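You operate a simulated robot arm through the tools that you are given. There is no shell and no other tool. Be economical: measure what you need, move in short steps, check, and stop when the job is done.

You run a simulated two-armed robot. Do the job below in one go: nothing can be reset, and whatever is moved stays where it is left.

Task
Open the dryer door, put the crumpled red t-shirt in the dryer drum and shut the door again. Then put the black t-shirt on the lid of the washer. Then put the yellow sponge on top of the soap carton one. Then put the dosing cup with the teal handle in the washboard basin. Then take the orange peg and leave it on the free stretch of the grey counter. Then put the dark blue cloth roll marked sixty grams on top of the pink soap box. Do these in the order given. Set down upright: dark blue cloth roll marked sixty grams.

The check looks at the end state, three seconds after you hand in, the way a careful person would. Anything else that was tipped, shoved, dropped, spilled or broken makes it a failure. A push-on lid holds only when it is set on centred and level and pressed home; a screw cap is set on level and turned clockwise until tight. Flat cloth is picked up by pressing the open fingertips on it (5 to 10 N) and closing them slowly along it; thin cloth reads only 2 to 8 mm in the jaws.

Robot
Two 6-joint arms with two-finger parallel grippers on one trunk, on a base that drives. Base frame: it is fixed to the floor where the robot stands at the start and does not move with it; the origin is under the middle of the robot, x ahead of it, y to its left, z up. Lengths are in mm, angles in degrees, forces in N, time in s.
The left shoulder is at the start at [-86, 177, 813], the right one opposite. With the tool pointing down near the work surface each hand reaches from about 420 to 640 mm from the robot's upright axis, wherever it stands, measured 20 degrees to its own side. Places, roughly: black t-shirt [-2250, 500, 500]; crumpled red t-shirt [750, -250, 1000]; dark blue cloth roll marked sixty grams [-250, 2750, 1000]; dosing cup with the teal handle [-1250, 3250, 1000]; dryer door [500, -200, 600]; dryer drum [700, -100, 400]; free stretch of the grey counter [-4800, 4800, 900]; lid of the washer [-100, 2900, 900]; orange peg (3x3x9 cm) [-800, 3400, 1000]; pink soap box [0, 2750, 1000]; soap carton one [-4750, 6250, 750]; washboard basin [-1300, 2800, 700]; yellow sponge (8x6x5 cm) [-1600, 2400, 700]. Payload 1.57 kg a hand.
The tool frame of a hand sits at the grasp point between the pads (the TCP): z along the fingers, y along the line on which they close. The tips reach 30 mm beyond it. Largest opening 80 mm; finger width 17, thickness 12; the body of the gripper, 40 by 82 mm, starts 80 mm behind the TCP.
Orientation is told as [roll, pitch, yaw] about the base's x, y, z axes, in that order, counted from this pose: with the fingers straight down and closing along the base's y, the tool's x points along the base's -x, its y along +y and its z along -z.

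Tools
- The arms move only by the tool apply_moves. It takes "left_commands", "right_commands" or both (then of equal length, played together; a hand with none holds still); each is a list that holds one entry, the list of rows, each a list of 7 numbers: the closure in counts, from 0 (fully open) to 255 (shut), then the shift along the tool's x, y, z in cm, then the turn, a rotation vector about the tool's x, y, z in degrees. In form: [[[grip, tx, ty, tz, wx, wy, wz], ...]]. A call has 1 to 10 rows; each row is the pose to reach, as a shift and turn from the pose commanded when the call began, along the tool's axes at that moment. Rows are played at 5 a second. More than 50 mm and 8.6 degrees between two rows, or a gripper value outside its range, and nothing of the call is played. Where a pose cannot be reached the arm comes as near as it can. A force on the tool above 40 N (or 10 N above the force at the start of the call, whichever is more), or a blocked arm, ends the call early, and 0.2 s more pass. Each finger travels about 72 mm/s and halts on what it meets, pressing with about 31 N; the grip force reading is that of the motor and also rises with nothing between the fingers. The clock runs only during rows and for 0.2 s after the last one: add rows that repeat a pose to give the fingers time. The reply holds the time, the measured pose of the TCP, the force on the tool along the base axes, the opening and the grip force, in the units named above and with some noise, with the torque about the TCP (base axes, N m) and any sound that the robot's microphone picked up, and new pictures: "pictures" is both (left out), scene, wrist or none (wrist: the cameras of the hands that moved).
- Cameras (640 x 400 px; columns grow to the right, rows downward): "scene" is now at [31.6, -30.9, 1534.2]; the picture's right is [-0.40, -0.92, 0.00], its down [-0.69, 0.30, -0.66] and it looks along [0.60, -0.26, -0.76] (base axes); focal length 249 px, centre (320, 200). "left" rides on the left gripper at [72, 7, -122] in its tool frame; the picture's right is [-0.09, 1.00, 0.00], its down [-0.84, -0.08, -0.54] and it looks along [-0.54, -0.05, 0.84] (tool axes); focal length 238 px, centre (320, 200). "right" rides on the right gripper at [72, -7, -122] in its tool frame; the picture's right is [0.09, 1.00, 0.00], its down [-0.84, 0.08, -0.54] and it looks along [-0.54, 0.05, 0.84] (tool axes); focal length 238 px, centre (320, 200). There is no depth. A picture from a camera that has moved, and an enlarged one, comes with that camera's place and axes in the base frame and with its lens.
- move_column(by): slides the trunk up (or, below 0, down) by that many mm; the arms and the scene camera ride with it, the base frame stays. It gives what a move gives, with no picture.
- base_move(legs): drives the robot by 1 to 6 legs, each [ahead, left, turn to the left] in mm, mm and degrees, along the robot's own axes; the way and the turn of a leg run together, so that a leg with both is an arc; at most 1500 mm and 180 degrees a leg. The arms and the cameras ride along, it lands a little off, and it stops where it bumps. It gives what a move gives, and a new picture of the scene camera.
- aim_head(pan, tilt): turns the head with the scene camera to pan (to the left, within 143 degrees either way) and tilt (down, from -29 to 69), counted from straight ahead of the robot. It gives what a move gives, and a new picture of the scene camera.
- zoom(camera, box): a new picture of the part [left, top, right, bottom] of that camera's present view, enlarged. The clock stands still meanwhile.
- close_job(): hands the job in; it is judged then, once.

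Work in short steps. Places have to be worked out from the pictures, the camera data and where the tool is seen: move nearer, look again, correct. Check each grasp and each placing, and mend what went wrong. You have 207 turns and 260 pictures in all, those below and enlarged ones among them. Open the grippers and draw the arms clear of the work before you hand the job in, unless the task says otherwise; then end with one line.

The tools are called as a command line: name --argument value ..., lists and objects as JSON in quotes. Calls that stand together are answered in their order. apply_moves: Moves the arms, as the interface text tells. Its arguments: {"type":"object","properties":{"left_commands":{"type":"array"},"right_commands":{"type":"array"},"pictures":{"type":"string","enum":["both","scene","wrist","none"]}},"required":[]} The other tools are called the same way: move_column (by) slides the trunk up or down; base_move (legs) drives the base; aim_head (pan, tilt) turns the head that bears the scene camera; zoom (camera, box) takes an enlarged picture of a part of a camera's view; close_job () hands the job in.

At the start:

```text
clock: 0.0
left_tcp_pos: [435.5, -44.4, 1213.5]
left_tcp_rot: [-0.1, -0.1, -0.1]
left_force: [-0.7, -0.9, 0.1]
left_wrist_torque: [0.02, -0.01, 0.01]
left_gripper_width: 80.0
left_finger_force: 0.1
right_tcp_pos: [329.1, -405.1, 1216.2]
right_tcp_rot: [0.0, 0.0, 0.0]
right_force: [0.2, -0.2, -0.1]
right_wrist_torque: [0.0, 0.01, -0.02]
right_gripper_width: 79.8
right_finger_force: 0.0
trunk travel left (down, up): [-257.0, 71.0]
robot x, y, heading: [-0.7, 2.4, 0.1]
head pan, tilt: [-23.5, 49.0]
```

scene: 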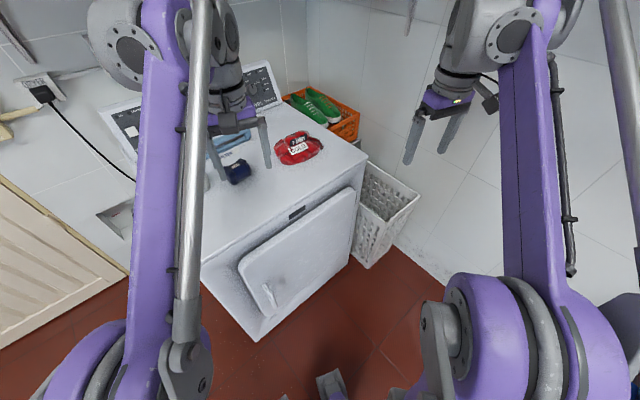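
right: 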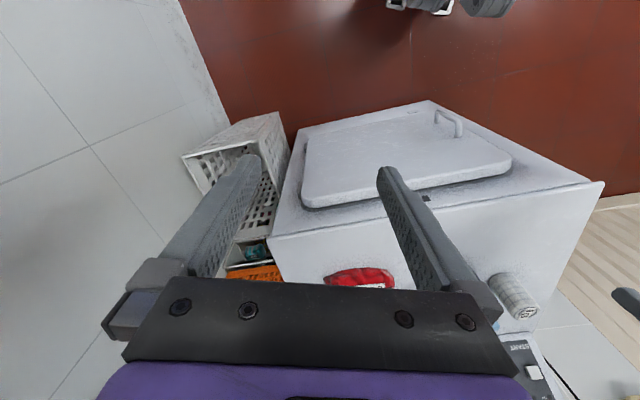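
left: 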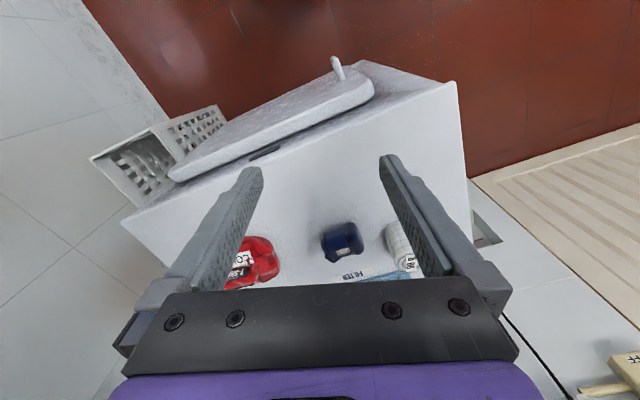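

The dryer stands ahead, turned about 17°. I'll zoom in on its door and on its top for details.

zoom --camera "scene" --box '[190, 170, 380, 345]'

zoom --camera "scene" --box '[200, 60, 380, 190]'

```text
2.29 times, centred on (285, 258) of scene
camera zoom: at [31.6, -30.9, 1534.2], right [-0.4, -0.92, 0.0], down [-0.69, 0.3, -0.66], along [0.6, -0.26, -0.76], focal length 569 px, centre (400, 69)
```

zoom: 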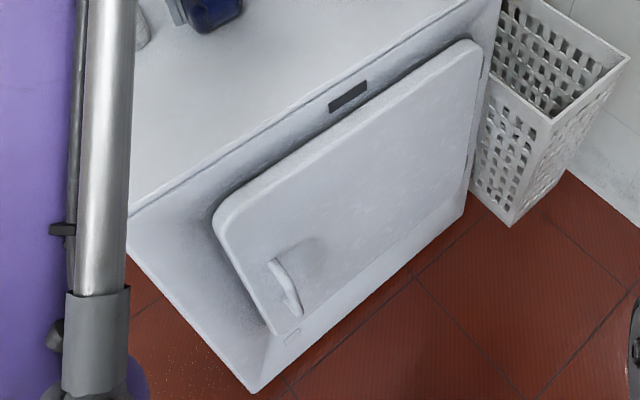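

```text
3.08 times, centred on (290, 125) of scene
camera zoom: at [31.6, -30.9, 1534.2], right [-0.4, -0.92, 0.0], down [-0.69, 0.3, -0.66], along [0.6, -0.26, -0.76], focal length 766 px, centre (412, 431)
```

zoom: 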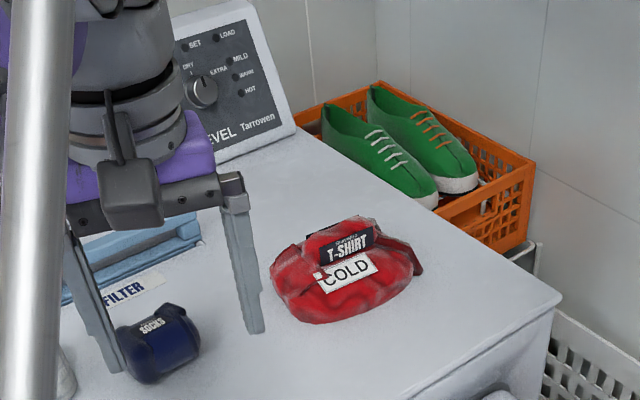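

The handle is at about [415, 10, 610], with the hinge on the right and the dryer top near z 925. The red t-shirt is at about [760, -256, 950]. I'll pick the shirt first with the right hand and then open the door, so I drive to where the right hand reaches it.

base_move --legs '[[0, -440, 0], [0, 0, 37]]'

aim_head --pan 0 --tilt 45

```text
clock: 2.7
left_tcp_pos: [432.9, -275.5, 1214.9]
left_tcp_rot: [-0.3, 0.0, 0.2]
left_force: [0.3, 0.0, 0.2]
left_wrist_torque: [-0.01, -0.01, 0.03]
left_gripper_width: 79.9
left_finger_force: 0.1
right_tcp_pos: [329.2, -628.8, 1215.8]
right_tcp_rot: [0.1, 0.0, 1.3]
right_force: [0.1, -0.6, -0.1]
right_wrist_torque: [-0.01, 0.0, 0.0]
right_gripper_width: 80.0
right_finger_force: 0.0
trunk travel left (down, up): [-257.0, 71.0]
robot x, y, heading: [0.2, -239.2, 0.4]
head pan, tilt: [-23.5, 49.0]
stopped in leg 1: the robot was blocked; the commanded pose is now the measured one
camera scene: at [27.7, -262.4, 1534.7], right [-0.39, -0.92, 0.0], down [-0.69, 0.29, -0.66], along [0.6, -0.26, -0.75], focal length 249 px, centre (320, 200)
```

scene: 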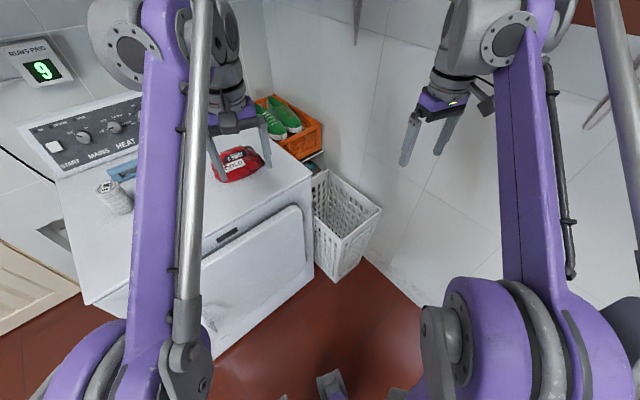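

```text
clock: 3.6
left_tcp_pos: [433.5, -275.4, 1213.2]
left_tcp_rot: [-0.5, -0.2, 0.2]
left_force: [-0.2, 0.2, -1.1]
left_wrist_torque: [0.01, -0.01, 0.0]
left_gripper_width: 80.0
left_finger_force: 0.0
right_tcp_pos: [329.4, -629.6, 1216.2]
right_tcp_rot: [0.1, 0.0, 1.1]
right_force: [0.3, -0.6, 0.9]
right_wrist_torque: [-0.05, 0.0, 0.03]
right_gripper_width: 79.9
right_finger_force: 0.1
trunk travel left (down, up): [-257.0, 71.0]
robot x, y, heading: [1.6, -239.6, 0.4]
head pan, tilt: [0.0, 45.0]
camera scene: at [37.7, -230.0, 1539.8], right [0.0, -1.0, 0.01], down [-0.71, -0.01, -0.71], along [0.71, 0.0, -0.71], focal length 249 px, centre (320, 200)
```

scene: 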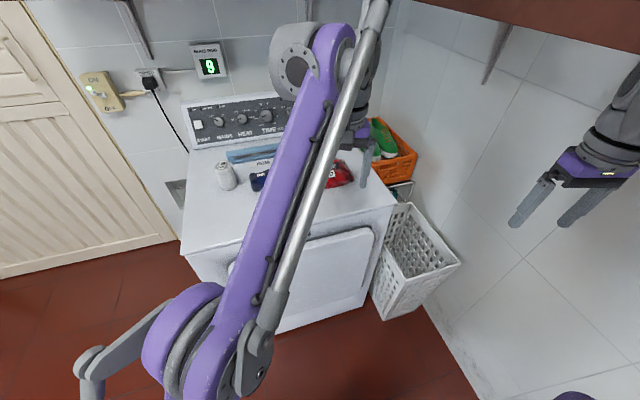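

Something on the right stopped the base, so I look there.

aim_head --pan -95 --tilt 50

```text
clock: 5.3
left_tcp_pos: [434.0, -274.9, 1214.1]
left_tcp_rot: [-0.4, -0.1, 0.2]
left_force: [0.3, -0.7, 0.2]
left_wrist_torque: [0.01, -0.04, 0.02]
left_gripper_width: 79.8
left_finger_force: 0.1
right_tcp_pos: [330.0, -629.0, 1216.6]
right_tcp_rot: [0.0, 0.0, 1.1]
right_force: [0.8, -0.4, 0.0]
right_wrist_torque: [-0.01, -0.04, 0.02]
right_gripper_width: 79.9
right_finger_force: 0.0
trunk travel left (down, up): [-257.0, 71.0]
robot x, y, heading: [-2.3, -240.5, 0.3]
head pan, tilt: [-95.0, 50.0]
camera scene: at [-49.8, -306.8, 1533.3], right [-1.0, 0.08, 0.0], down [0.06, 0.76, -0.65], along [-0.05, -0.65, -0.76], focal length 249 px, centre (320, 200)
```

scene: 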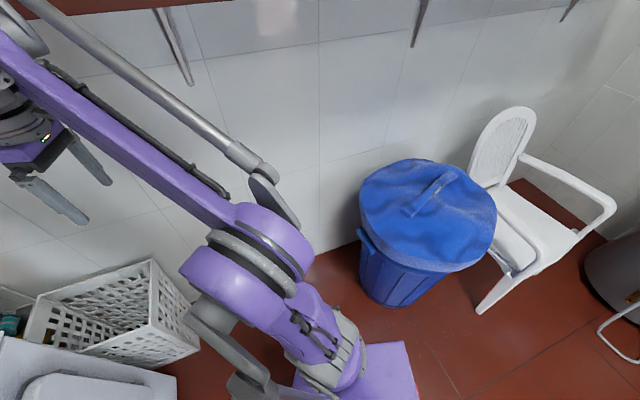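

The wall runs parallel to the dryer's side, about 17° off base x. The right wrist probably touched the wall shelf. I turn left to face the dryer squarely, which takes the right hand away from the shelf.

base_move --legs '[[0, 20, 17]]'

aim_head --pan -30 --tilt 15

```text
clock: 6.7
left_tcp_pos: [427.4, -131.8, 1214.3]
left_tcp_rot: [0.0, 0.0, 17.4]
left_force: [-0.2, 0.0, 0.8]
left_wrist_torque: [0.0, -0.01, 0.05]
left_gripper_width: 80.1
left_finger_force: 0.0
right_tcp_pos: [431.0, -501.4, 1212.4]
right_tcp_rot: [0.4, 0.1, 18.2]
right_force: [0.4, -0.5, -0.1]
right_wrist_torque: [-0.02, 0.03, 0.0]
right_gripper_width: 80.0
right_finger_force: 0.0
trunk travel left (down, up): [-257.0, 71.0]
robot x, y, heading: [-3.0, -222.4, 17.2]
head pan, tilt: [-95.0, 50.0]
camera scene: at [-24.9, -307.7, 1532.9], right [-0.98, -0.21, 0.0], down [-0.16, 0.75, -0.64], along [0.14, -0.63, -0.77], focal length 249 px, centre (320, 200)
```

scene: 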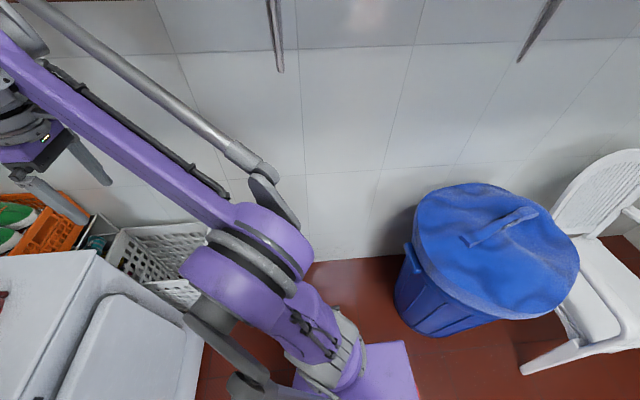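

```text
clock: 8.0
left_tcp_pos: [427.1, -131.7, 1213.4]
left_tcp_rot: [0.0, 0.0, 17.4]
left_force: [0.2, 0.2, -1.0]
left_wrist_torque: [0.02, 0.01, 0.02]
left_gripper_width: 79.8
left_finger_force: 0.0
right_tcp_pos: [431.5, -502.1, 1212.8]
right_tcp_rot: [0.4, 0.1, 18.2]
right_force: [-0.4, 0.9, -0.7]
right_wrist_torque: [-0.01, -0.01, 0.01]
right_gripper_width: 80.0
right_finger_force: 0.0
trunk travel left (down, up): [-257.0, 71.0]
robot x, y, heading: [-3.6, -216.2, 17.2]
head pan, tilt: [-30.0, 15.0]
camera scene: at [49.6, -252.7, 1586.6], right [-0.22, -0.98, 0.0], down [-0.25, 0.06, -0.97], along [0.94, -0.21, -0.26], focal length 249 px, centre (320, 200)
```

scene: 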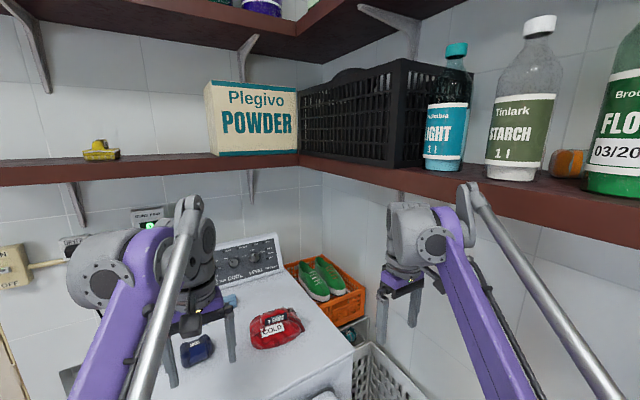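

The elbow tops reach the shelf height of about 1400. I lower the trunk so the arms stay under the shelves, then drive ahead.

move_column --by -120

base_move --legs '[[120, 0, 0]]'

aim_head --pan -12 --tilt 35

```text
clock: 9.5
left_tcp_pos: [425.3, -132.1, 1092.9]
left_tcp_rot: [0.0, 0.0, 17.4]
left_force: [-0.3, 0.2, 0.5]
left_wrist_torque: [0.04, 0.0, 0.0]
left_gripper_width: 79.6
left_finger_force: 0.1
right_tcp_pos: [431.8, -502.5, 1094.3]
right_tcp_rot: [0.4, 0.1, 18.2]
right_force: [0.0, 0.2, -0.4]
right_wrist_torque: [0.01, 0.01, -0.03]
right_gripper_width: 80.3
right_finger_force: 0.0
trunk travel left (down, up): [-137.0, 191.0]
robot x, y, heading: [-4.4, -216.6, 17.4]
head pan, tilt: [-30.0, 15.0]
```

```text
clock: 10.8
left_tcp_pos: [539.1, -95.5, 1090.1]
left_tcp_rot: [0.1, 0.1, 17.5]
left_force: [-0.6, 0.1, 0.6]
left_wrist_torque: [-0.02, 0.02, 0.0]
left_gripper_width: 80.1
left_finger_force: 0.0
right_tcp_pos: [545.4, -467.2, 1092.8]
right_tcp_rot: [0.4, 0.1, 18.2]
right_force: [0.2, 0.3, 1.2]
right_wrist_torque: [-0.03, 0.04, 0.02]
right_gripper_width: 80.1
right_finger_force: 0.0
trunk travel left (down, up): [-137.0, 191.0]
robot x, y, heading: [111.6, -184.6, 17.7]
head pan, tilt: [-30.0, 15.0]
camera scene: at [174.7, -213.4, 1467.8], right [-0.22, -0.98, 0.0], down [-0.25, 0.06, -0.97], along [0.94, -0.21, -0.26], focal length 249 px, centre (320, 200)
```

scene: 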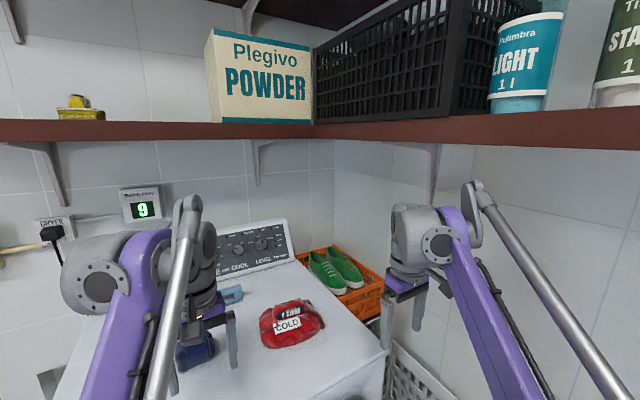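

```text
clock: 11.6
left_tcp_pos: [539.0, -95.3, 1091.8]
left_tcp_rot: [0.0, 0.0, 17.4]
left_force: [0.1, -0.7, 0.0]
left_wrist_torque: [-0.02, 0.0, -0.01]
left_gripper_width: 80.0
left_finger_force: 0.0
right_tcp_pos: [544.7, -466.1, 1093.3]
right_tcp_rot: [0.4, 0.1, 18.1]
right_force: [-0.1, 0.2, -0.2]
right_wrist_torque: [-0.01, -0.04, 0.04]
right_gripper_width: 80.0
right_finger_force: 0.1
trunk travel left (down, up): [-137.0, 191.0]
robot x, y, heading: [108.9, -187.6, 17.4]
head pan, tilt: [-12.0, 35.0]
camera scene: at [170.2, -185.1, 1435.9], right [0.09, -1.0, 0.0], down [-0.57, -0.05, -0.82], along [0.82, 0.08, -0.57], focal length 249 px, centre (320, 200)
```

scene: 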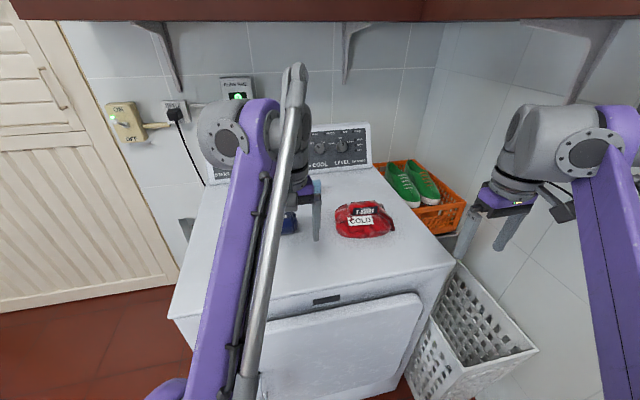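

The shirt centre is at about [768, -262, 950]. I drive 40 mm closer, then bring the right hand over it with the left hand drawn aside.

base_move --legs '[[40, 0, 0]]'

apply_moves --right_commands '[[[0, -4, 2, 0, 0, 0, 0], [0, -8, 4, 0, 0, 0, 0], [0, -12, 6.5, 0, 0, 0, 0], [0, -16, 8.5, 0, 0, 0, 0], [0, -18, 12, 0, 0, 0, 0], [0, -18, 12, 0, 0, 0, 0]]]' --left_commands '[[[0, 2, 3, 0, 0, 0, 0], [0, 4, 6, 0, 0, 0, 0], [0, 6, 9, 0, 0, 0, 0], [0, 8, 12, 0, 0, 0, 0], [0, 8, 12, 0, 0, 0, 0], [0, 8, 12, 0, 0, 0, 0]]]'

```text
clock: 12.5
left_tcp_pos: [578.0, -84.8, 1092.1]
left_tcp_rot: [0.0, 0.1, 17.3]
left_force: [0.8, 0.0, 0.4]
left_wrist_torque: [-0.02, 0.03, 0.0]
left_gripper_width: 79.8
left_finger_force: 0.2
right_tcp_pos: [583.3, -453.7, 1092.7]
right_tcp_rot: [0.5, 0.1, 18.1]
right_force: [0.7, 0.5, -0.8]
right_wrist_torque: [0.01, 0.01, -0.01]
right_gripper_width: 79.9
right_finger_force: 0.0
trunk travel left (down, up): [-137.0, 191.0]
robot x, y, heading: [147.3, -167.9, 17.4]
head pan, tilt: [-12.0, 35.0]
camera scene: at [209.5, -172.7, 1435.8], right [0.09, -1.0, 0.0], down [-0.57, -0.05, -0.82], along [0.82, 0.08, -0.57], focal length 249 px, centre (320, 200)
```

scene: 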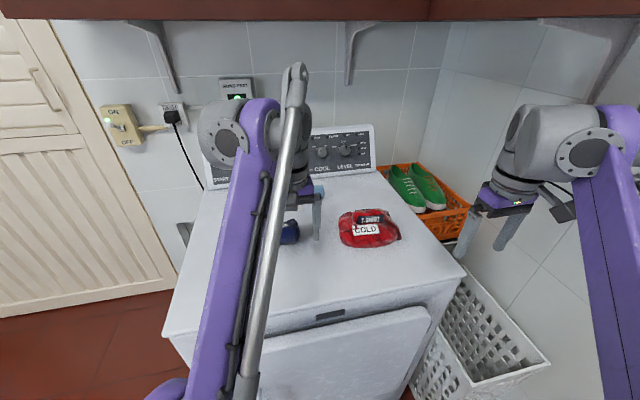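

```text
clock: 13.9
left_tcp_pos: [463.3, 5.6, 1091.7]
left_tcp_rot: [0.0, 0.0, 17.3]
left_force: [0.0, -0.3, 0.0]
left_wrist_torque: [0.02, -0.04, 0.01]
left_gripper_width: 80.2
left_finger_force: 0.0
right_tcp_pos: [695.4, -287.0, 1074.7]
right_tcp_rot: [0.5, 0.1, 18.0]
right_force: [-0.5, 0.1, 0.3]
right_wrist_torque: [-0.03, -0.05, 0.02]
right_gripper_width: 80.0
right_finger_force: 0.0
right hand out of reach, approached as far as the arm can: row 4, 5, 6
trunk travel left (down, up): [-137.0, 191.0]
robot x, y, heading: [148.6, -171.5, 17.2]
head pan, tilt: [-12.0, 35.0]
camera scene: at [207.1, -173.8, 1435.9], right [0.09, -1.0, 0.0], down [-0.57, -0.05, -0.82], along [0.82, 0.08, -0.57], focal length 249 px, centre (320, 200)
camera right: at [630.6, -318.3, 1196.0], right [-0.4, 0.92, 0.01], down [0.77, 0.33, 0.54], along [0.5, 0.22, -0.84], focal length 238 px, centre (320, 200)
camera left: at [392.0, -8.9, 1214.4], right [-0.21, 0.98, 0.0], down [0.82, 0.18, 0.54], along [0.53, 0.11, -0.84], focal length 238 px, centre (320, 200)
```

scene: 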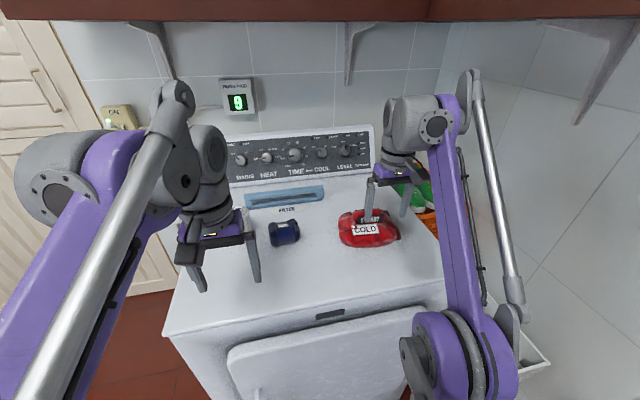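
right: 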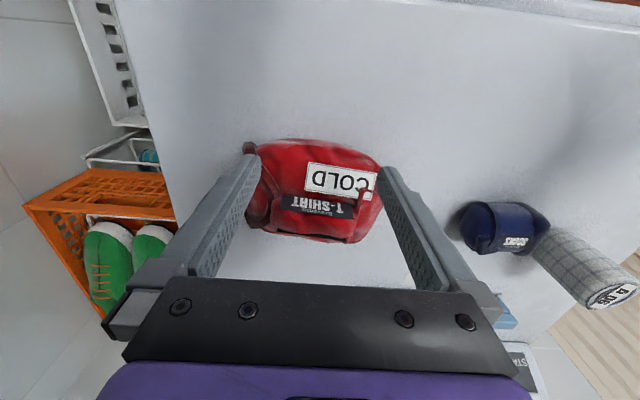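
left: 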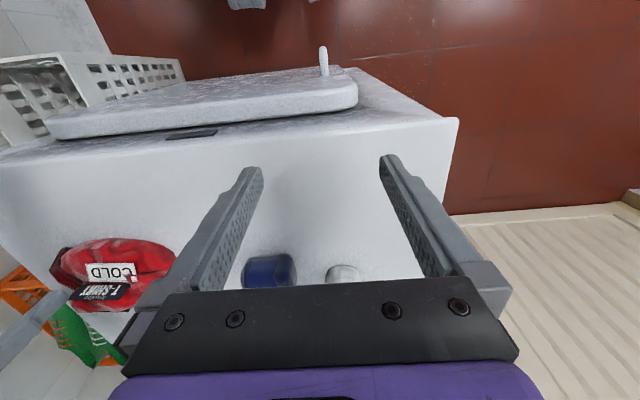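

The shirt is about 160×120 mm and centred near [765, -261]. The right hand stopped short because it is too high to stretch, so I lower it and then reach forward.

apply_moves --right_commands '[[[0, 0, 0, 3, 0, 0, 0], [0, -2, 0, 5, 0, 0, 0], [0, -4, 0, 6, 0, 0, 0], [0, -5, 0, 6, 0, 0, 0], [0, -5, 0, 6, 0, 0, 0]]]' --pictures "wrist"

```text
clock: 15.1
left_tcp_pos: [465.5, 6.7, 1092.0]
left_tcp_rot: [0.0, 0.0, 17.3]
left_force: [-0.5, 0.3, 0.5]
left_wrist_torque: [0.02, 0.0, -0.02]
left_gripper_width: 80.1
left_finger_force: 0.2
right_tcp_pos: [744.0, -272.3, 1016.3]
right_tcp_rot: [0.4, 0.1, 18.0]
right_force: [0.0, 0.1, -0.1]
right_wrist_torque: [-0.01, 0.04, 0.02]
right_gripper_width: 80.0
right_finger_force: 0.1
trunk travel left (down, up): [-137.0, 191.0]
robot x, y, heading: [148.8, -173.9, 17.3]
head pan, tilt: [-12.0, 35.0]
camera right: at [678.5, -302.2, 1136.5], right [-0.4, 0.92, 0.01], down [0.77, 0.33, 0.54], along [0.49, 0.22, -0.84], focal length 238 px, centre (320, 200)
```

right: 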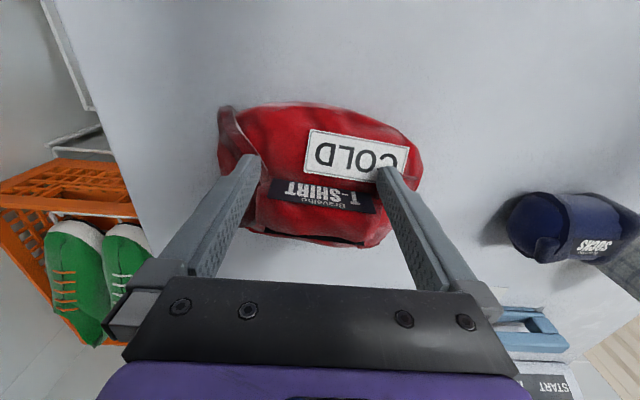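

The tips hang about 20 mm short of the shirt centre. I move forward and press down with open fingers.

apply_moves --right_commands '[[[0, -1, 0, 1, 0, 0, 0], [0, -2, 0, 2, 0, 0, 0], [0, -2.2, 0, 3, 0, 0, 0], [0, -2.2, 0, 4, 0, 0, 0], [0, -2.2, 0, 5, 0, 0, 0]]]' --pictures "wrist"

```text
clock: 15.6
left_tcp_pos: [464.1, 6.7, 1090.9]
left_tcp_rot: [0.0, 0.0, 17.2]
left_force: [-0.3, 0.1, 0.4]
left_wrist_torque: [0.0, 0.0, 0.0]
left_gripper_width: 79.7
left_finger_force: 0.0
right_tcp_pos: [752.2, -269.6, 1006.8]
right_tcp_rot: [0.2, 0.0, 18.2]
right_force: [1.2, 0.5, 17.0]
right_wrist_torque: [-0.66, -0.23, 0.07]
right_gripper_width: 79.3
right_finger_force: 0.1
right hand out of reach, approached as far as the arm can: row 2
trunk travel left (down, up): [-137.0, 191.0]
robot x, y, heading: [148.4, -174.4, 17.3]
head pan, tilt: [-12.0, 35.0]
stopped in row 2 (right hand): the force on the tool passed its limit at 64 N (the readings are from after the stop); the commanded pose is now the measured one
camera right: at [686.6, -299.2, 1127.7], right [-0.4, 0.92, 0.0], down [0.77, 0.33, 0.54], along [0.5, 0.22, -0.84], focal length 238 px, centre (320, 200)
```

right: 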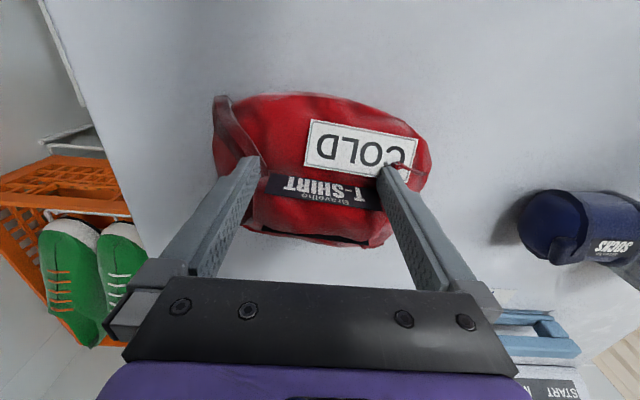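

The tips met the shirt at z ≈ 977, and the right finger touched first. The shirt centre is still about 27 mm further ahead, so I lift, drive a little nearer and then press gently.

apply_moves --right_commands '[[[0, 0, 0, -1, 0, 0, 0], [0, 0, 0, -2, 0, 0, 0]]]' --pictures "none"

base_move --legs '[[30, 0, 0]]'

apply_moves --right_commands '[[[0, 0, 0, 0, 0, 0, 0]]]' --pictures "wrist"

```text
clock: 16.2
left_tcp_pos: [464.4, 7.2, 1091.1]
left_tcp_rot: [0.0, 0.1, 17.4]
left_force: [-1.2, -0.4, -0.2]
left_wrist_torque: [0.0, 0.0, 0.02]
left_gripper_width: 80.0
left_finger_force: 0.0
right_tcp_pos: [743.8, -269.6, 1016.3]
right_tcp_rot: [0.2, 0.1, 18.1]
right_force: [0.4, 0.1, 0.3]
right_wrist_torque: [-0.05, -0.03, 0.0]
right_gripper_width: 80.1
right_finger_force: 0.0
right hand out of reach, approached as far as the arm can: row 1, 2
trunk travel left (down, up): [-137.0, 191.0]
robot x, y, heading: [149.6, -174.7, 17.4]
head pan, tilt: [-12.0, 35.0]
```

```text
clock: 17.0
left_tcp_pos: [495.0, 15.4, 1091.7]
left_tcp_rot: [0.1, 0.1, 17.3]
left_force: [-0.7, 0.6, -0.5]
left_wrist_torque: [0.0, 0.04, 0.01]
left_gripper_width: 80.1
left_finger_force: 0.1
right_tcp_pos: [772.0, -261.4, 1017.1]
right_tcp_rot: [0.2, 0.1, 18.0]
right_force: [0.2, 0.0, -1.0]
right_wrist_torque: [0.0, 0.02, 0.0]
right_gripper_width: 80.2
right_finger_force: 0.1
trunk travel left (down, up): [-137.0, 191.0]
robot x, y, heading: [173.6, -163.7, 17.4]
head pan, tilt: [-12.0, 35.0]
camera scene: at [237.6, -164.0, 1435.8], right [0.09, -1.0, 0.0], down [-0.57, -0.05, -0.82], along [0.82, 0.08, -0.57], focal length 249 px, centre (320, 200)
```

scene: 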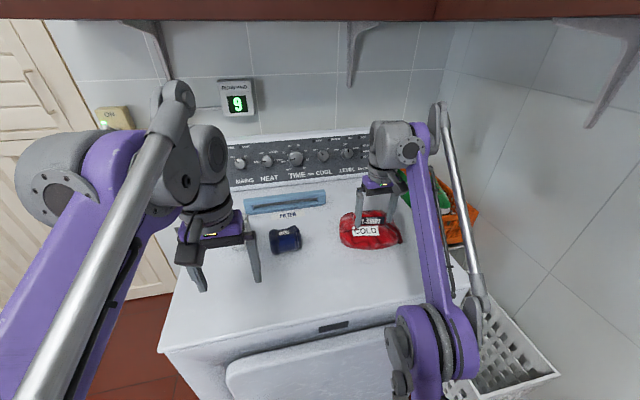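

```text
clock: 17.4
left_tcp_pos: [492.1, 15.0, 1091.1]
left_tcp_rot: [0.0, -0.1, 17.3]
left_force: [-0.1, 0.1, -0.3]
left_wrist_torque: [-0.02, 0.01, -0.01]
left_gripper_width: 80.1
left_finger_force: 0.1
right_tcp_pos: [771.7, -262.8, 1018.1]
right_tcp_rot: [0.1, 0.1, 18.2]
right_force: [0.3, -0.7, -0.1]
right_wrist_torque: [-0.01, 0.01, 0.0]
right_gripper_width: 80.2
right_finger_force: 0.0
trunk travel left (down, up): [-137.0, 191.0]
robot x, y, heading: [176.6, -163.2, 17.4]
head pan, tilt: [-12.0, 35.0]
camera right: at [707.0, -291.8, 1138.9], right [-0.4, 0.92, 0.0], down [0.77, 0.33, 0.54], along [0.5, 0.22, -0.84], focal length 238 px, centre (320, 200)
```

right: 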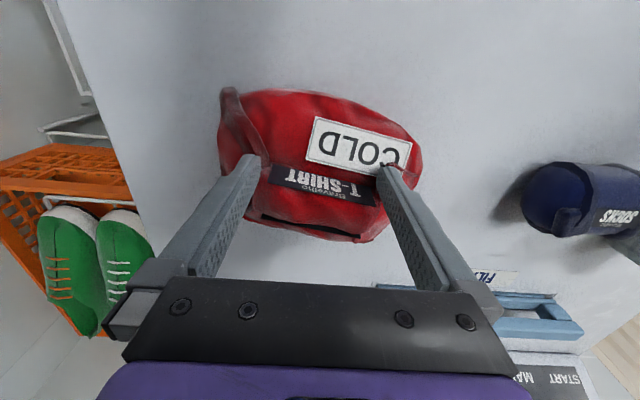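

The hand is now centred over the lump, and I descend in fine steps until light contact.

apply_moves --right_commands '[[[0, 0, 0, 0.3, 0, 0, 0], [0, 0, 0, 0.5, 0, 0, 0], [0, 0, 0, 0.7, 0, 0, 0], [0, 0, 0, 0.8, 0, 0, 0]]]' --pictures "none"

```text
clock: 18.4
left_tcp_pos: [493.4, 15.6, 1092.2]
left_tcp_rot: [0.0, 0.0, 17.3]
left_force: [0.5, -0.2, -0.9]
left_wrist_torque: [-0.01, 0.0, 0.02]
left_gripper_width: 80.0
left_finger_force: 0.0
right_tcp_pos: [773.2, -262.7, 1009.6]
right_tcp_rot: [0.2, 0.1, 18.2]
right_force: [-0.7, 0.1, -0.4]
right_wrist_torque: [0.03, -0.01, 0.02]
right_gripper_width: 79.9
right_finger_force: 0.0
trunk travel left (down, up): [-137.0, 191.0]
robot x, y, heading: [173.1, -161.1, 17.4]
head pan, tilt: [-12.0, 35.0]
```

apply_moves --right_commands '[[[0, 0, 0, 0.3, 0, 0, 0], [0, 0, 0, 0.5, 0, 0, 0], [0, 0, 0, 0.7, 0, 0, 0], [0, 0, 0, 0.9, 0, 0, 0], [0, 0, 0, 1.1, 0, 0, 0], [0, 0, 0, 1.3, 0, 0, 0]]]' --pictures "none"

```text
clock: 19.1
left_tcp_pos: [493.1, 15.2, 1092.8]
left_tcp_rot: [0.0, 0.1, 17.4]
left_force: [0.8, 0.8, -0.3]
left_wrist_torque: [0.01, 0.0, 0.01]
left_gripper_width: 79.9
left_finger_force: 0.1
right_tcp_pos: [772.7, -262.3, 1006.6]
right_tcp_rot: [0.0, -0.4, 18.1]
right_force: [4.7, 0.5, 18.7]
right_wrist_torque: [-0.06, -0.12, -0.1]
right_gripper_width: 80.1
right_finger_force: 0.0
trunk travel left (down, up): [-137.0, 191.0]
robot x, y, heading: [174.7, -163.4, 17.5]
head pan, tilt: [-12.0, 35.0]
stopped in row 3 (right hand): the force on the tool passed its limit at 46 N (the readings are from after the stop); the commanded pose is now the measured one
```

Both fingertips now press evenly. I ease to a lighter press and close slowly along the cloth.

apply_moves --right_commands '[[[20, 0, 0, -0.05, 0, 0, 0], [45, 0, 0, -0.05, 0, 0, 0], [70, 0, 0, 0, 0, 0, 0], [95, 0, 0, 0, 0, 0, 0], [120, 0, 0, 0, 0, 0, 0], [145, 0, 0, 0, 0, 0, 0], [170, 0, 0, 0, 0, 0, 0], [195, 0, 0, 0, 0, 0, 0], [220, 0, 0, 0, 0, 0, 0], [255, 0, 0, 0, 0, 0, 0]]]' --pictures "wrist"

```text
clock: 21.4
left_tcp_pos: [492.6, 15.8, 1092.7]
left_tcp_rot: [0.0, -0.1, 17.3]
left_force: [-0.7, 0.4, 0.0]
left_wrist_torque: [0.03, -0.01, 0.0]
left_gripper_width: 80.0
left_finger_force: 0.1
right_tcp_pos: [772.1, -264.0, 1006.2]
right_tcp_rot: [-0.1, -0.2, 18.1]
right_force: [0.1, -5.0, 15.2]
right_wrist_torque: [0.21, 0.17, -0.09]
right_gripper_width: 15.5
right_finger_force: 12.6
trunk travel left (down, up): [-137.0, 191.0]
robot x, y, heading: [173.5, -165.3, 17.2]
head pan, tilt: [-12.0, 35.0]
stopped in row 10 (right hand): the force on the tool passed its limit at 79 N (the readings are from after the stop); the commanded pose is now the measured one
camera right: at [705.6, -293.3, 1127.5], right [-0.4, 0.92, 0.0], down [0.77, 0.33, 0.54], along [0.5, 0.22, -0.84], focal length 238 px, centre (320, 200)
```

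right: 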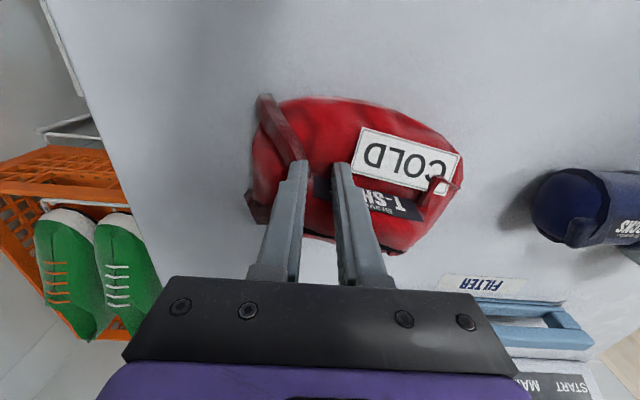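

The lump slid toward +y and the fingers stopped at a fold. I zoom in to find something to grip.

apply_moves --right_commands '[[[100, 0, 0, -1, 0, 0, 0], [0, 0, 0, -3, 0, 0, 0], [0, 3, 0, -5, 0, 0, 0], [0, 3, 0, -5, 0, 0, 0]]]' --pictures "none"

zoom --camera "right" --box '[200, 60, 480, 280]'

zoom --camera "scene" --box '[300, 180, 440, 270]'

```text
clock: 22.4
left_tcp_pos: [494.6, 16.1, 1091.0]
left_tcp_rot: [0.0, 0.1, 17.3]
left_force: [0.1, 0.8, -0.5]
left_wrist_torque: [-0.01, 0.02, 0.01]
left_gripper_width: 79.9
left_finger_force: 0.1
right_tcp_pos: [744.3, -272.1, 1055.7]
right_tcp_rot: [0.2, 0.0, 18.0]
right_force: [0.5, 0.3, 0.2]
right_wrist_torque: [0.0, 0.0, 0.04]
right_gripper_width: 80.0
right_finger_force: 0.0
right hand out of reach, approached as far as the arm can: row 2
trunk travel left (down, up): [-137.0, 191.0]
robot x, y, heading: [177.3, -168.8, 17.2]
head pan, tilt: [-12.0, 35.0]
```

```text
1.82 times, centred on (340, 170) of right
camera zoom: at [678.7, -301.8, 1176.1], right [-0.4, 0.92, 0.0], down [0.77, 0.33, 0.54], along [0.5, 0.22, -0.84], focal length 433 px, centre (284, 254)
```

zoom: 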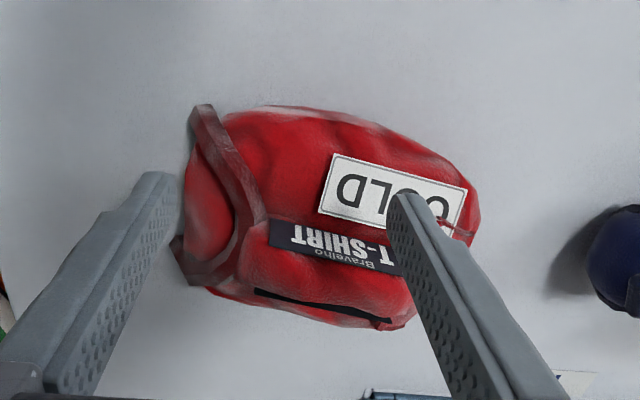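

```text
4.44 times, centred on (370, 225) of scene
camera zoom: at [238.3, -164.3, 1435.7], right [0.09, -1.0, 0.0], down [-0.57, -0.05, -0.82], along [0.81, 0.08, -0.57], focal length 1106 px, centre (98, 89)
```

zoom: 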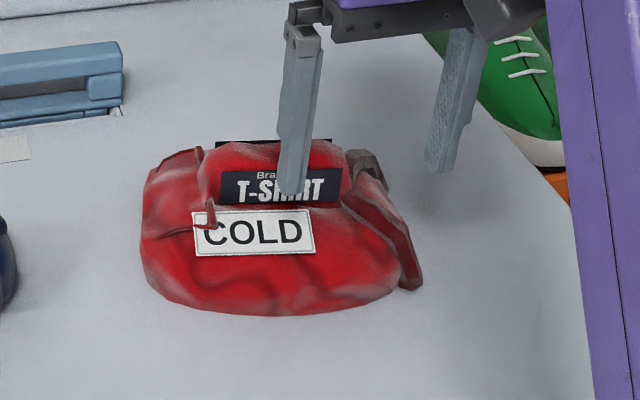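

A thick fold runs over the −y side of the mound, from about (755, -318) up to (778, -270). I turn the gripper about 46° so it closes across that fold.

apply_moves --right_commands '[[[0, -0.4, -0.4, 0.5, 0, 0, -8], [0, -0.8, -0.8, 1, 0, 0, -16], [0, -1.2, -1.2, 1.5, 0, 0, -24], [0, -1.6, -1.6, 2, 0, 0, -32], [0, -2, -2, 2.5, 0, 0, -40], [0, -2.1, -2, 3, 0, 0, -46], [0, -2.1, -2, 3.5, 0, 0, -46]]]' --pictures "both"

```text
clock: 24.0
left_tcp_pos: [493.3, 13.8, 1091.8]
left_tcp_rot: [0.0, 0.0, 17.4]
left_force: [0.1, -0.5, 0.3]
left_wrist_torque: [0.03, -0.03, -0.02]
left_gripper_width: 79.9
left_finger_force: 0.1
right_tcp_pos: [771.0, -284.1, 1020.6]
right_tcp_rot: [-0.2, -0.1, 64.2]
right_force: [-0.1, 0.8, -0.2]
right_wrist_torque: [-0.02, -0.01, -0.01]
right_gripper_width: 80.1
right_finger_force: 0.0
right hand out of reach, approached as far as the arm can: row 4
trunk travel left (down, up): [-137.0, 191.0]
robot x, y, heading: [176.3, -162.6, 17.4]
head pan, tilt: [-12.0, 35.0]
camera scene: at [237.5, -164.5, 1435.8], right [0.09, -1.0, 0.0], down [-0.57, -0.05, -0.82], along [0.82, 0.08, -0.57], focal length 249 px, centre (320, 200)
camera right: at [746.4, -353.5, 1141.5], right [-0.94, 0.35, 0.0], down [0.29, 0.79, 0.54], along [0.19, 0.51, -0.84], focal length 238 px, centre (320, 200)
```

scene: 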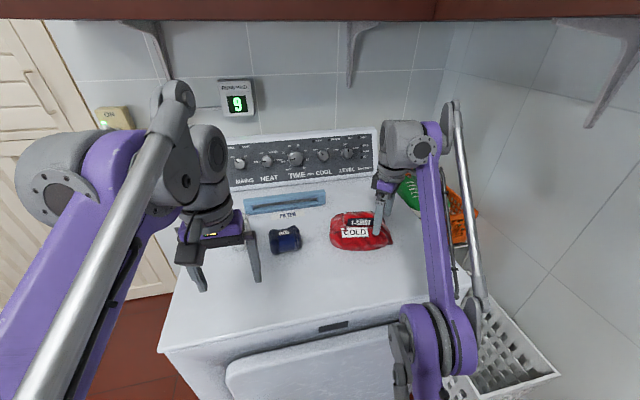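
right: 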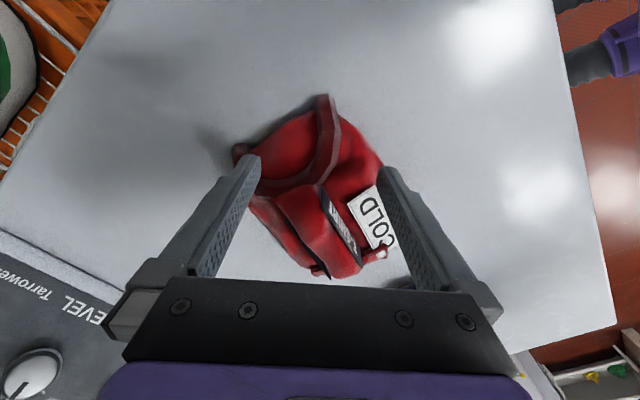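

The shirt's top seems to carry a raised fold with the T-SHIRT label. I take a closer look.

zoom --camera "right" --box '[210, 80, 420, 290]'

```text
1.90 times, centred on (315, 185) of right
camera zoom: at [746.4, -353.5, 1141.5], right [-0.94, 0.35, 0.0], down [0.29, 0.79, 0.54], along [0.19, 0.51, -0.84], focal length 454 px, centre (330, 229)
```

zoom: 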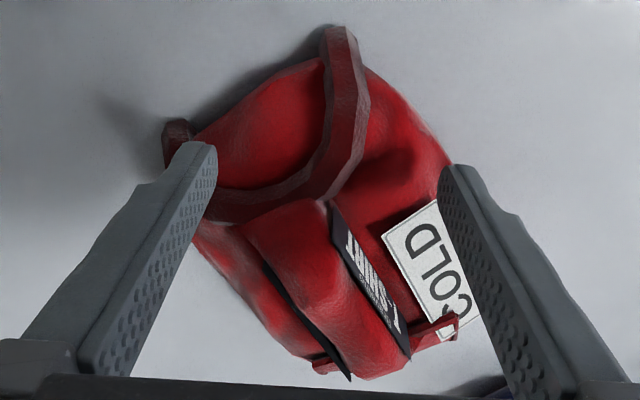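

There is a raised ridge with the labels on its faces, about 28 mm thick. It runs roughly along base y near (797, -214). I move over it and turn to yaw ≈ 97° to close across it.

apply_moves --right_commands '[[[0, -1.5, 0.1, -0.5, 0, 0, -6.6], [0, -3, 0.2, -0.5, 0, 0, -13], [0, -4.5, 0.3, -0.5, 0, 0, -20], [0, -6, 0.5, -0.2, 0, 0, -27], [0, -7.4, 0.6, 0, 0, 0, -33], [0, -7.4, 0.6, 0, 0, 0, -33]]]' --pictures "wrist"

```text
clock: 25.3
left_tcp_pos: [493.6, 15.0, 1091.5]
left_tcp_rot: [0.0, 0.0, 17.4]
left_force: [1.0, 0.2, -0.3]
left_wrist_torque: [-0.01, 0.06, 0.03]
left_gripper_width: 80.0
left_finger_force: 0.0
right_tcp_pos: [761.4, -227.7, 1006.2]
right_tcp_rot: [-0.2, 0.2, 95.7]
right_force: [-4.4, 0.3, 18.1]
right_wrist_torque: [0.1, -0.61, -0.04]
right_gripper_width: 77.9
right_finger_force: 0.0
right hand out of reach, approached as far as the arm can: row 1, 2, 3, 4, 5, 6
trunk travel left (down, up): [-137.0, 191.0]
robot x, y, heading: [177.8, -163.4, 17.0]
head pan, tilt: [-12.0, 35.0]
stopped in row 6 (right hand): the force on the tool passed its limit at 104 N (the readings are from after the stop); the commanded pose is now the measured one
camera right: at [775.6, -299.7, 1127.8], right [-0.98, -0.19, 0.0], down [-0.16, 0.83, 0.54], along [-0.1, 0.53, -0.84], focal length 238 px, centre (320, 200)
```

right: 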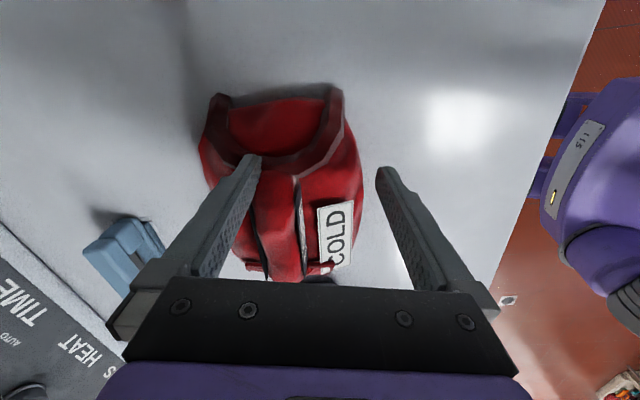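

The arm was at full stretch and touched down on the mound. The ridge is at about (785, from -224 to -120). I lift, drive 40 mm nearer and re-aim.

apply_moves --right_commands '[[[0, 0, 0, -0.7, 0, 0, 0], [0, 0, 0, -1.2, 0, 0, 0], [0, 0, 0, -1.2, 0, 0, 0]]]' --pictures "none"

base_move --legs '[[40, 0, 0]]'

apply_moves --right_commands '[[[0, 0, 0, 0, 0, 0, 0]]]' --pictures "wrist"

```text
clock: 26.1
left_tcp_pos: [495.0, 15.0, 1091.2]
left_tcp_rot: [0.0, 0.0, 17.4]
left_force: [-0.5, -0.3, 0.1]
left_wrist_torque: [0.01, 0.04, 0.02]
left_gripper_width: 79.9
left_finger_force: 0.1
right_tcp_pos: [762.7, -227.9, 1017.6]
right_tcp_rot: [-0.1, 0.2, 95.6]
right_force: [0.9, -0.1, -0.2]
right_wrist_torque: [-0.03, 0.02, 0.01]
right_gripper_width: 79.9
right_finger_force: 0.0
trunk travel left (down, up): [-137.0, 191.0]
robot x, y, heading: [178.2, -164.2, 17.2]
head pan, tilt: [-12.0, 35.0]
```

```text
clock: 26.9
left_tcp_pos: [533.7, 27.8, 1091.7]
left_tcp_rot: [0.0, 0.2, 17.3]
left_force: [0.5, 0.8, 0.0]
left_wrist_torque: [0.01, 0.03, 0.0]
left_gripper_width: 80.1
left_finger_force: 0.0
right_tcp_pos: [801.7, -215.6, 1016.3]
right_tcp_rot: [-0.2, 0.4, 95.7]
right_force: [-0.2, -0.7, -0.5]
right_wrist_torque: [-0.05, 0.04, -0.02]
right_gripper_width: 79.9
right_finger_force: 0.2
trunk travel left (down, up): [-137.0, 191.0]
robot x, y, heading: [215.6, -153.5, 17.3]
head pan, tilt: [-12.0, 35.0]
camera scene: at [276.4, -152.3, 1435.8], right [0.09, -1.0, 0.0], down [-0.57, -0.05, -0.82], along [0.82, 0.08, -0.57], focal length 249 px, centre (320, 200)
```

scene: 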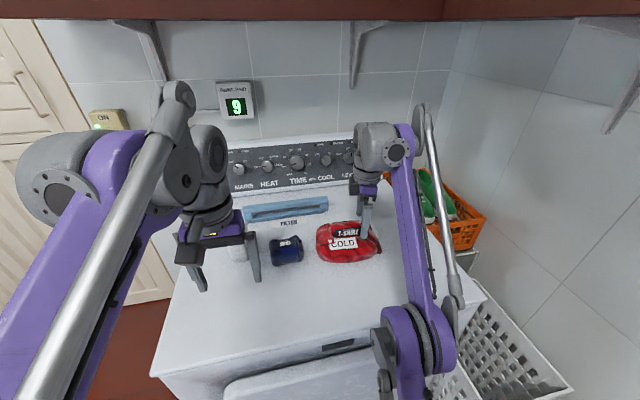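

```text
clock: 27.4
left_tcp_pos: [532.8, 27.1, 1090.6]
left_tcp_rot: [0.0, 0.0, 17.3]
left_force: [0.4, -0.4, 0.5]
left_wrist_torque: [0.0, 0.02, -0.01]
left_gripper_width: 79.7
left_finger_force: 0.1
right_tcp_pos: [800.4, -216.9, 1017.0]
right_tcp_rot: [-0.1, 0.3, 95.7]
right_force: [-0.4, -0.4, 0.4]
right_wrist_torque: [-0.01, 0.0, 0.03]
right_gripper_width: 80.1
right_finger_force: 0.1
trunk travel left (down, up): [-137.0, 191.0]
robot x, y, heading: [214.9, -152.9, 17.4]
head pan, tilt: [-12.0, 35.0]
camera right: at [814.5, -288.3, 1138.5], right [-0.98, -0.19, 0.0], down [-0.16, 0.83, 0.54], along [-0.1, 0.53, -0.84], focal length 238 px, centre (320, 200)
```

right: 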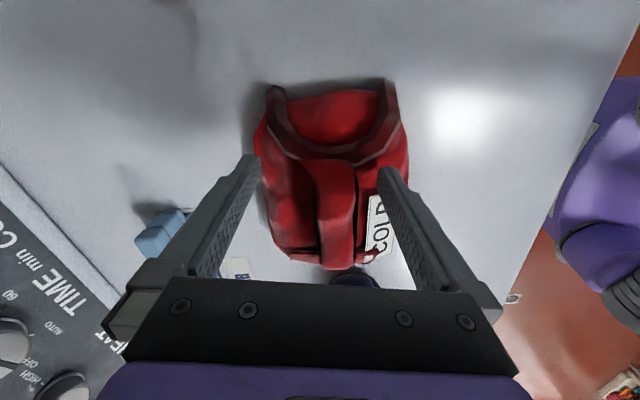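

The ridge lies 34 mm ahead of the hand and 17 mm to its +y tool side. I move over it and look again before descending.

apply_moves --right_commands '[[[0, -1.7, 0.8, 0, 0, 0, 0], [0, -3.4, 1.6, 0, 0, 0, 0], [0, -3.4, 1.6, 0.3, 0, 0, 0]]]' --pictures "wrist"

```text
clock: 28.1
left_tcp_pos: [533.5, 27.6, 1091.5]
left_tcp_rot: [-0.1, 0.0, 17.4]
left_force: [-0.5, -0.4, 0.3]
left_wrist_torque: [-0.03, 0.0, -0.01]
left_gripper_width: 79.9
left_finger_force: 0.1
right_tcp_pos: [782.8, -184.8, 1013.4]
right_tcp_rot: [-0.1, 0.3, 95.7]
right_force: [-0.3, 0.2, 0.1]
right_wrist_torque: [0.02, -0.01, -0.02]
right_gripper_width: 79.9
right_finger_force: 0.1
trunk travel left (down, up): [-137.0, 191.0]
robot x, y, heading: [214.3, -151.0, 17.2]
head pan, tilt: [-12.0, 35.0]
camera right: at [796.8, -255.9, 1135.9], right [-0.98, -0.19, 0.0], down [-0.16, 0.83, 0.54], along [-0.1, 0.53, -0.84], focal length 238 px, centre (320, 200)
```

right: 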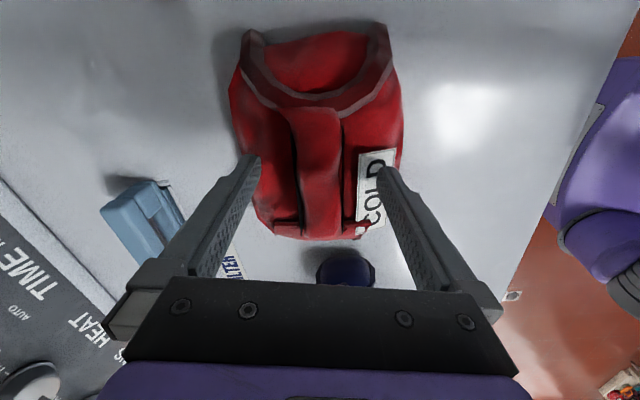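

The ridge is centred between the fingers, and I descend around it.

apply_moves --right_commands '[[[0, 0, 0, 0.4, 0, 0, 0], [0, 0, 0, 0.8, 0, 0, 0], [0, 0, 0, 1.2, 0, 0, 0], [0, 0, 0, 1.6, 0, 0, 0], [0, 0, 0, 2.0, 0, 0, 0], [0, 0, 0, 2.4, 0, 0, 0], [0, 0, 0, 2.7, 0, 0, 0], [0, 0, 0, 3.0, 0, 0, 0]]]' --pictures "wrist"

```text
clock: 29.1
left_tcp_pos: [531.1, 27.8, 1092.6]
left_tcp_rot: [0.0, -0.1, 17.3]
left_force: [0.4, 0.0, 0.3]
left_wrist_torque: [-0.07, 0.01, 0.01]
left_gripper_width: 79.8
left_finger_force: 0.0
right_tcp_pos: [785.1, -183.9, 1007.3]
right_tcp_rot: [-0.1, 0.3, 95.6]
right_force: [-1.4, 1.2, 24.4]
right_wrist_torque: [0.02, 0.8, -0.04]
right_gripper_width: 77.4
right_finger_force: 0.1
right hand out of reach, approached as far as the arm can: row 1, 2, 3, 4
trunk travel left (down, up): [-137.0, 191.0]
robot x, y, heading: [217.0, -151.1, 17.4]
head pan, tilt: [-12.0, 35.0]
stopped in row 4 (right hand): the force on the tool passed its limit at 48 N (the readings are from after the stop); the commanded pose is now the measured one
camera right: at [799.1, -254.9, 1128.0], right [-0.98, -0.19, 0.0], down [-0.16, 0.83, 0.54], along [-0.1, 0.53, -0.84], focal length 238 px, centre (320, 200)
```

right: 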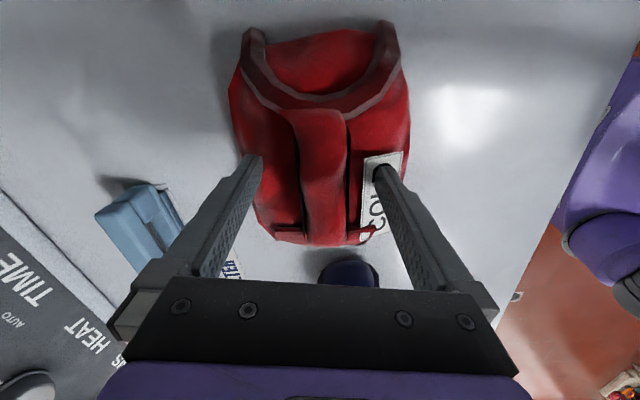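

The finger beside the ridge touches the mound at tip z 977, so the ridge stands above that. I rise 2 mm and close slowly across the ridge.

apply_moves --right_commands '[[[30, 0, 0, -0.2, 0, 0, 0], [60, 0, 0, -0.2, 0, 0, 0], [90, 0, 0, -0.2, 0, 0, 0], [115, 0, 0, -0.2, 0, 0, 0], [140, 0, 0, -0.2, 0, 0, 0], [165, 0, 0, -0.2, 0, 0, 0], [190, 0, 0, -0.2, 0, 0, 0], [215, 0, 0, -0.2, 0, 0, 0], [235, 0, 0, -0.2, 0, 0, 0], [255, 0, 0, -0.2, 0, 0, 0]]]' --pictures "wrist"

```text
clock: 31.3
left_tcp_pos: [533.3, 25.8, 1092.0]
left_tcp_rot: [0.0, 0.0, 17.3]
left_force: [-0.1, 0.3, -0.3]
left_wrist_torque: [0.03, -0.02, -0.03]
left_gripper_width: 80.1
left_finger_force: 0.1
right_tcp_pos: [786.6, -181.8, 1007.1]
right_tcp_rot: [-0.1, 0.3, 95.6]
right_force: [-0.6, -0.5, 3.8]
right_wrist_torque: [0.03, 0.17, 0.31]
right_gripper_width: 27.4
right_finger_force: 30.9
trunk travel left (down, up): [-137.0, 191.0]
robot x, y, heading: [210.4, -151.2, 17.3]
head pan, tilt: [-12.0, 35.0]
camera right: at [800.8, -255.0, 1128.2], right [-0.98, -0.19, 0.0], down [-0.16, 0.83, 0.54], along [-0.1, 0.53, -0.84], focal length 238 px, centre (320, 200)
```

right: 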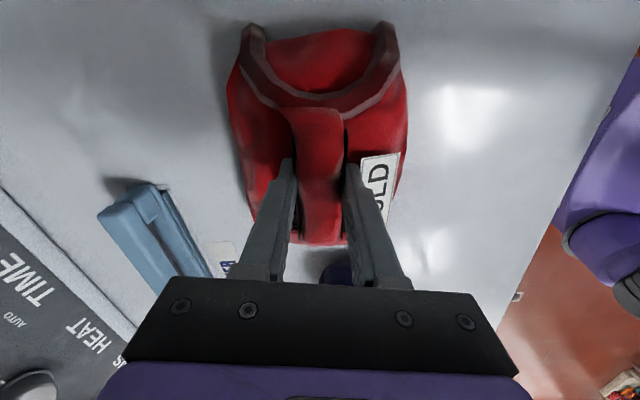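

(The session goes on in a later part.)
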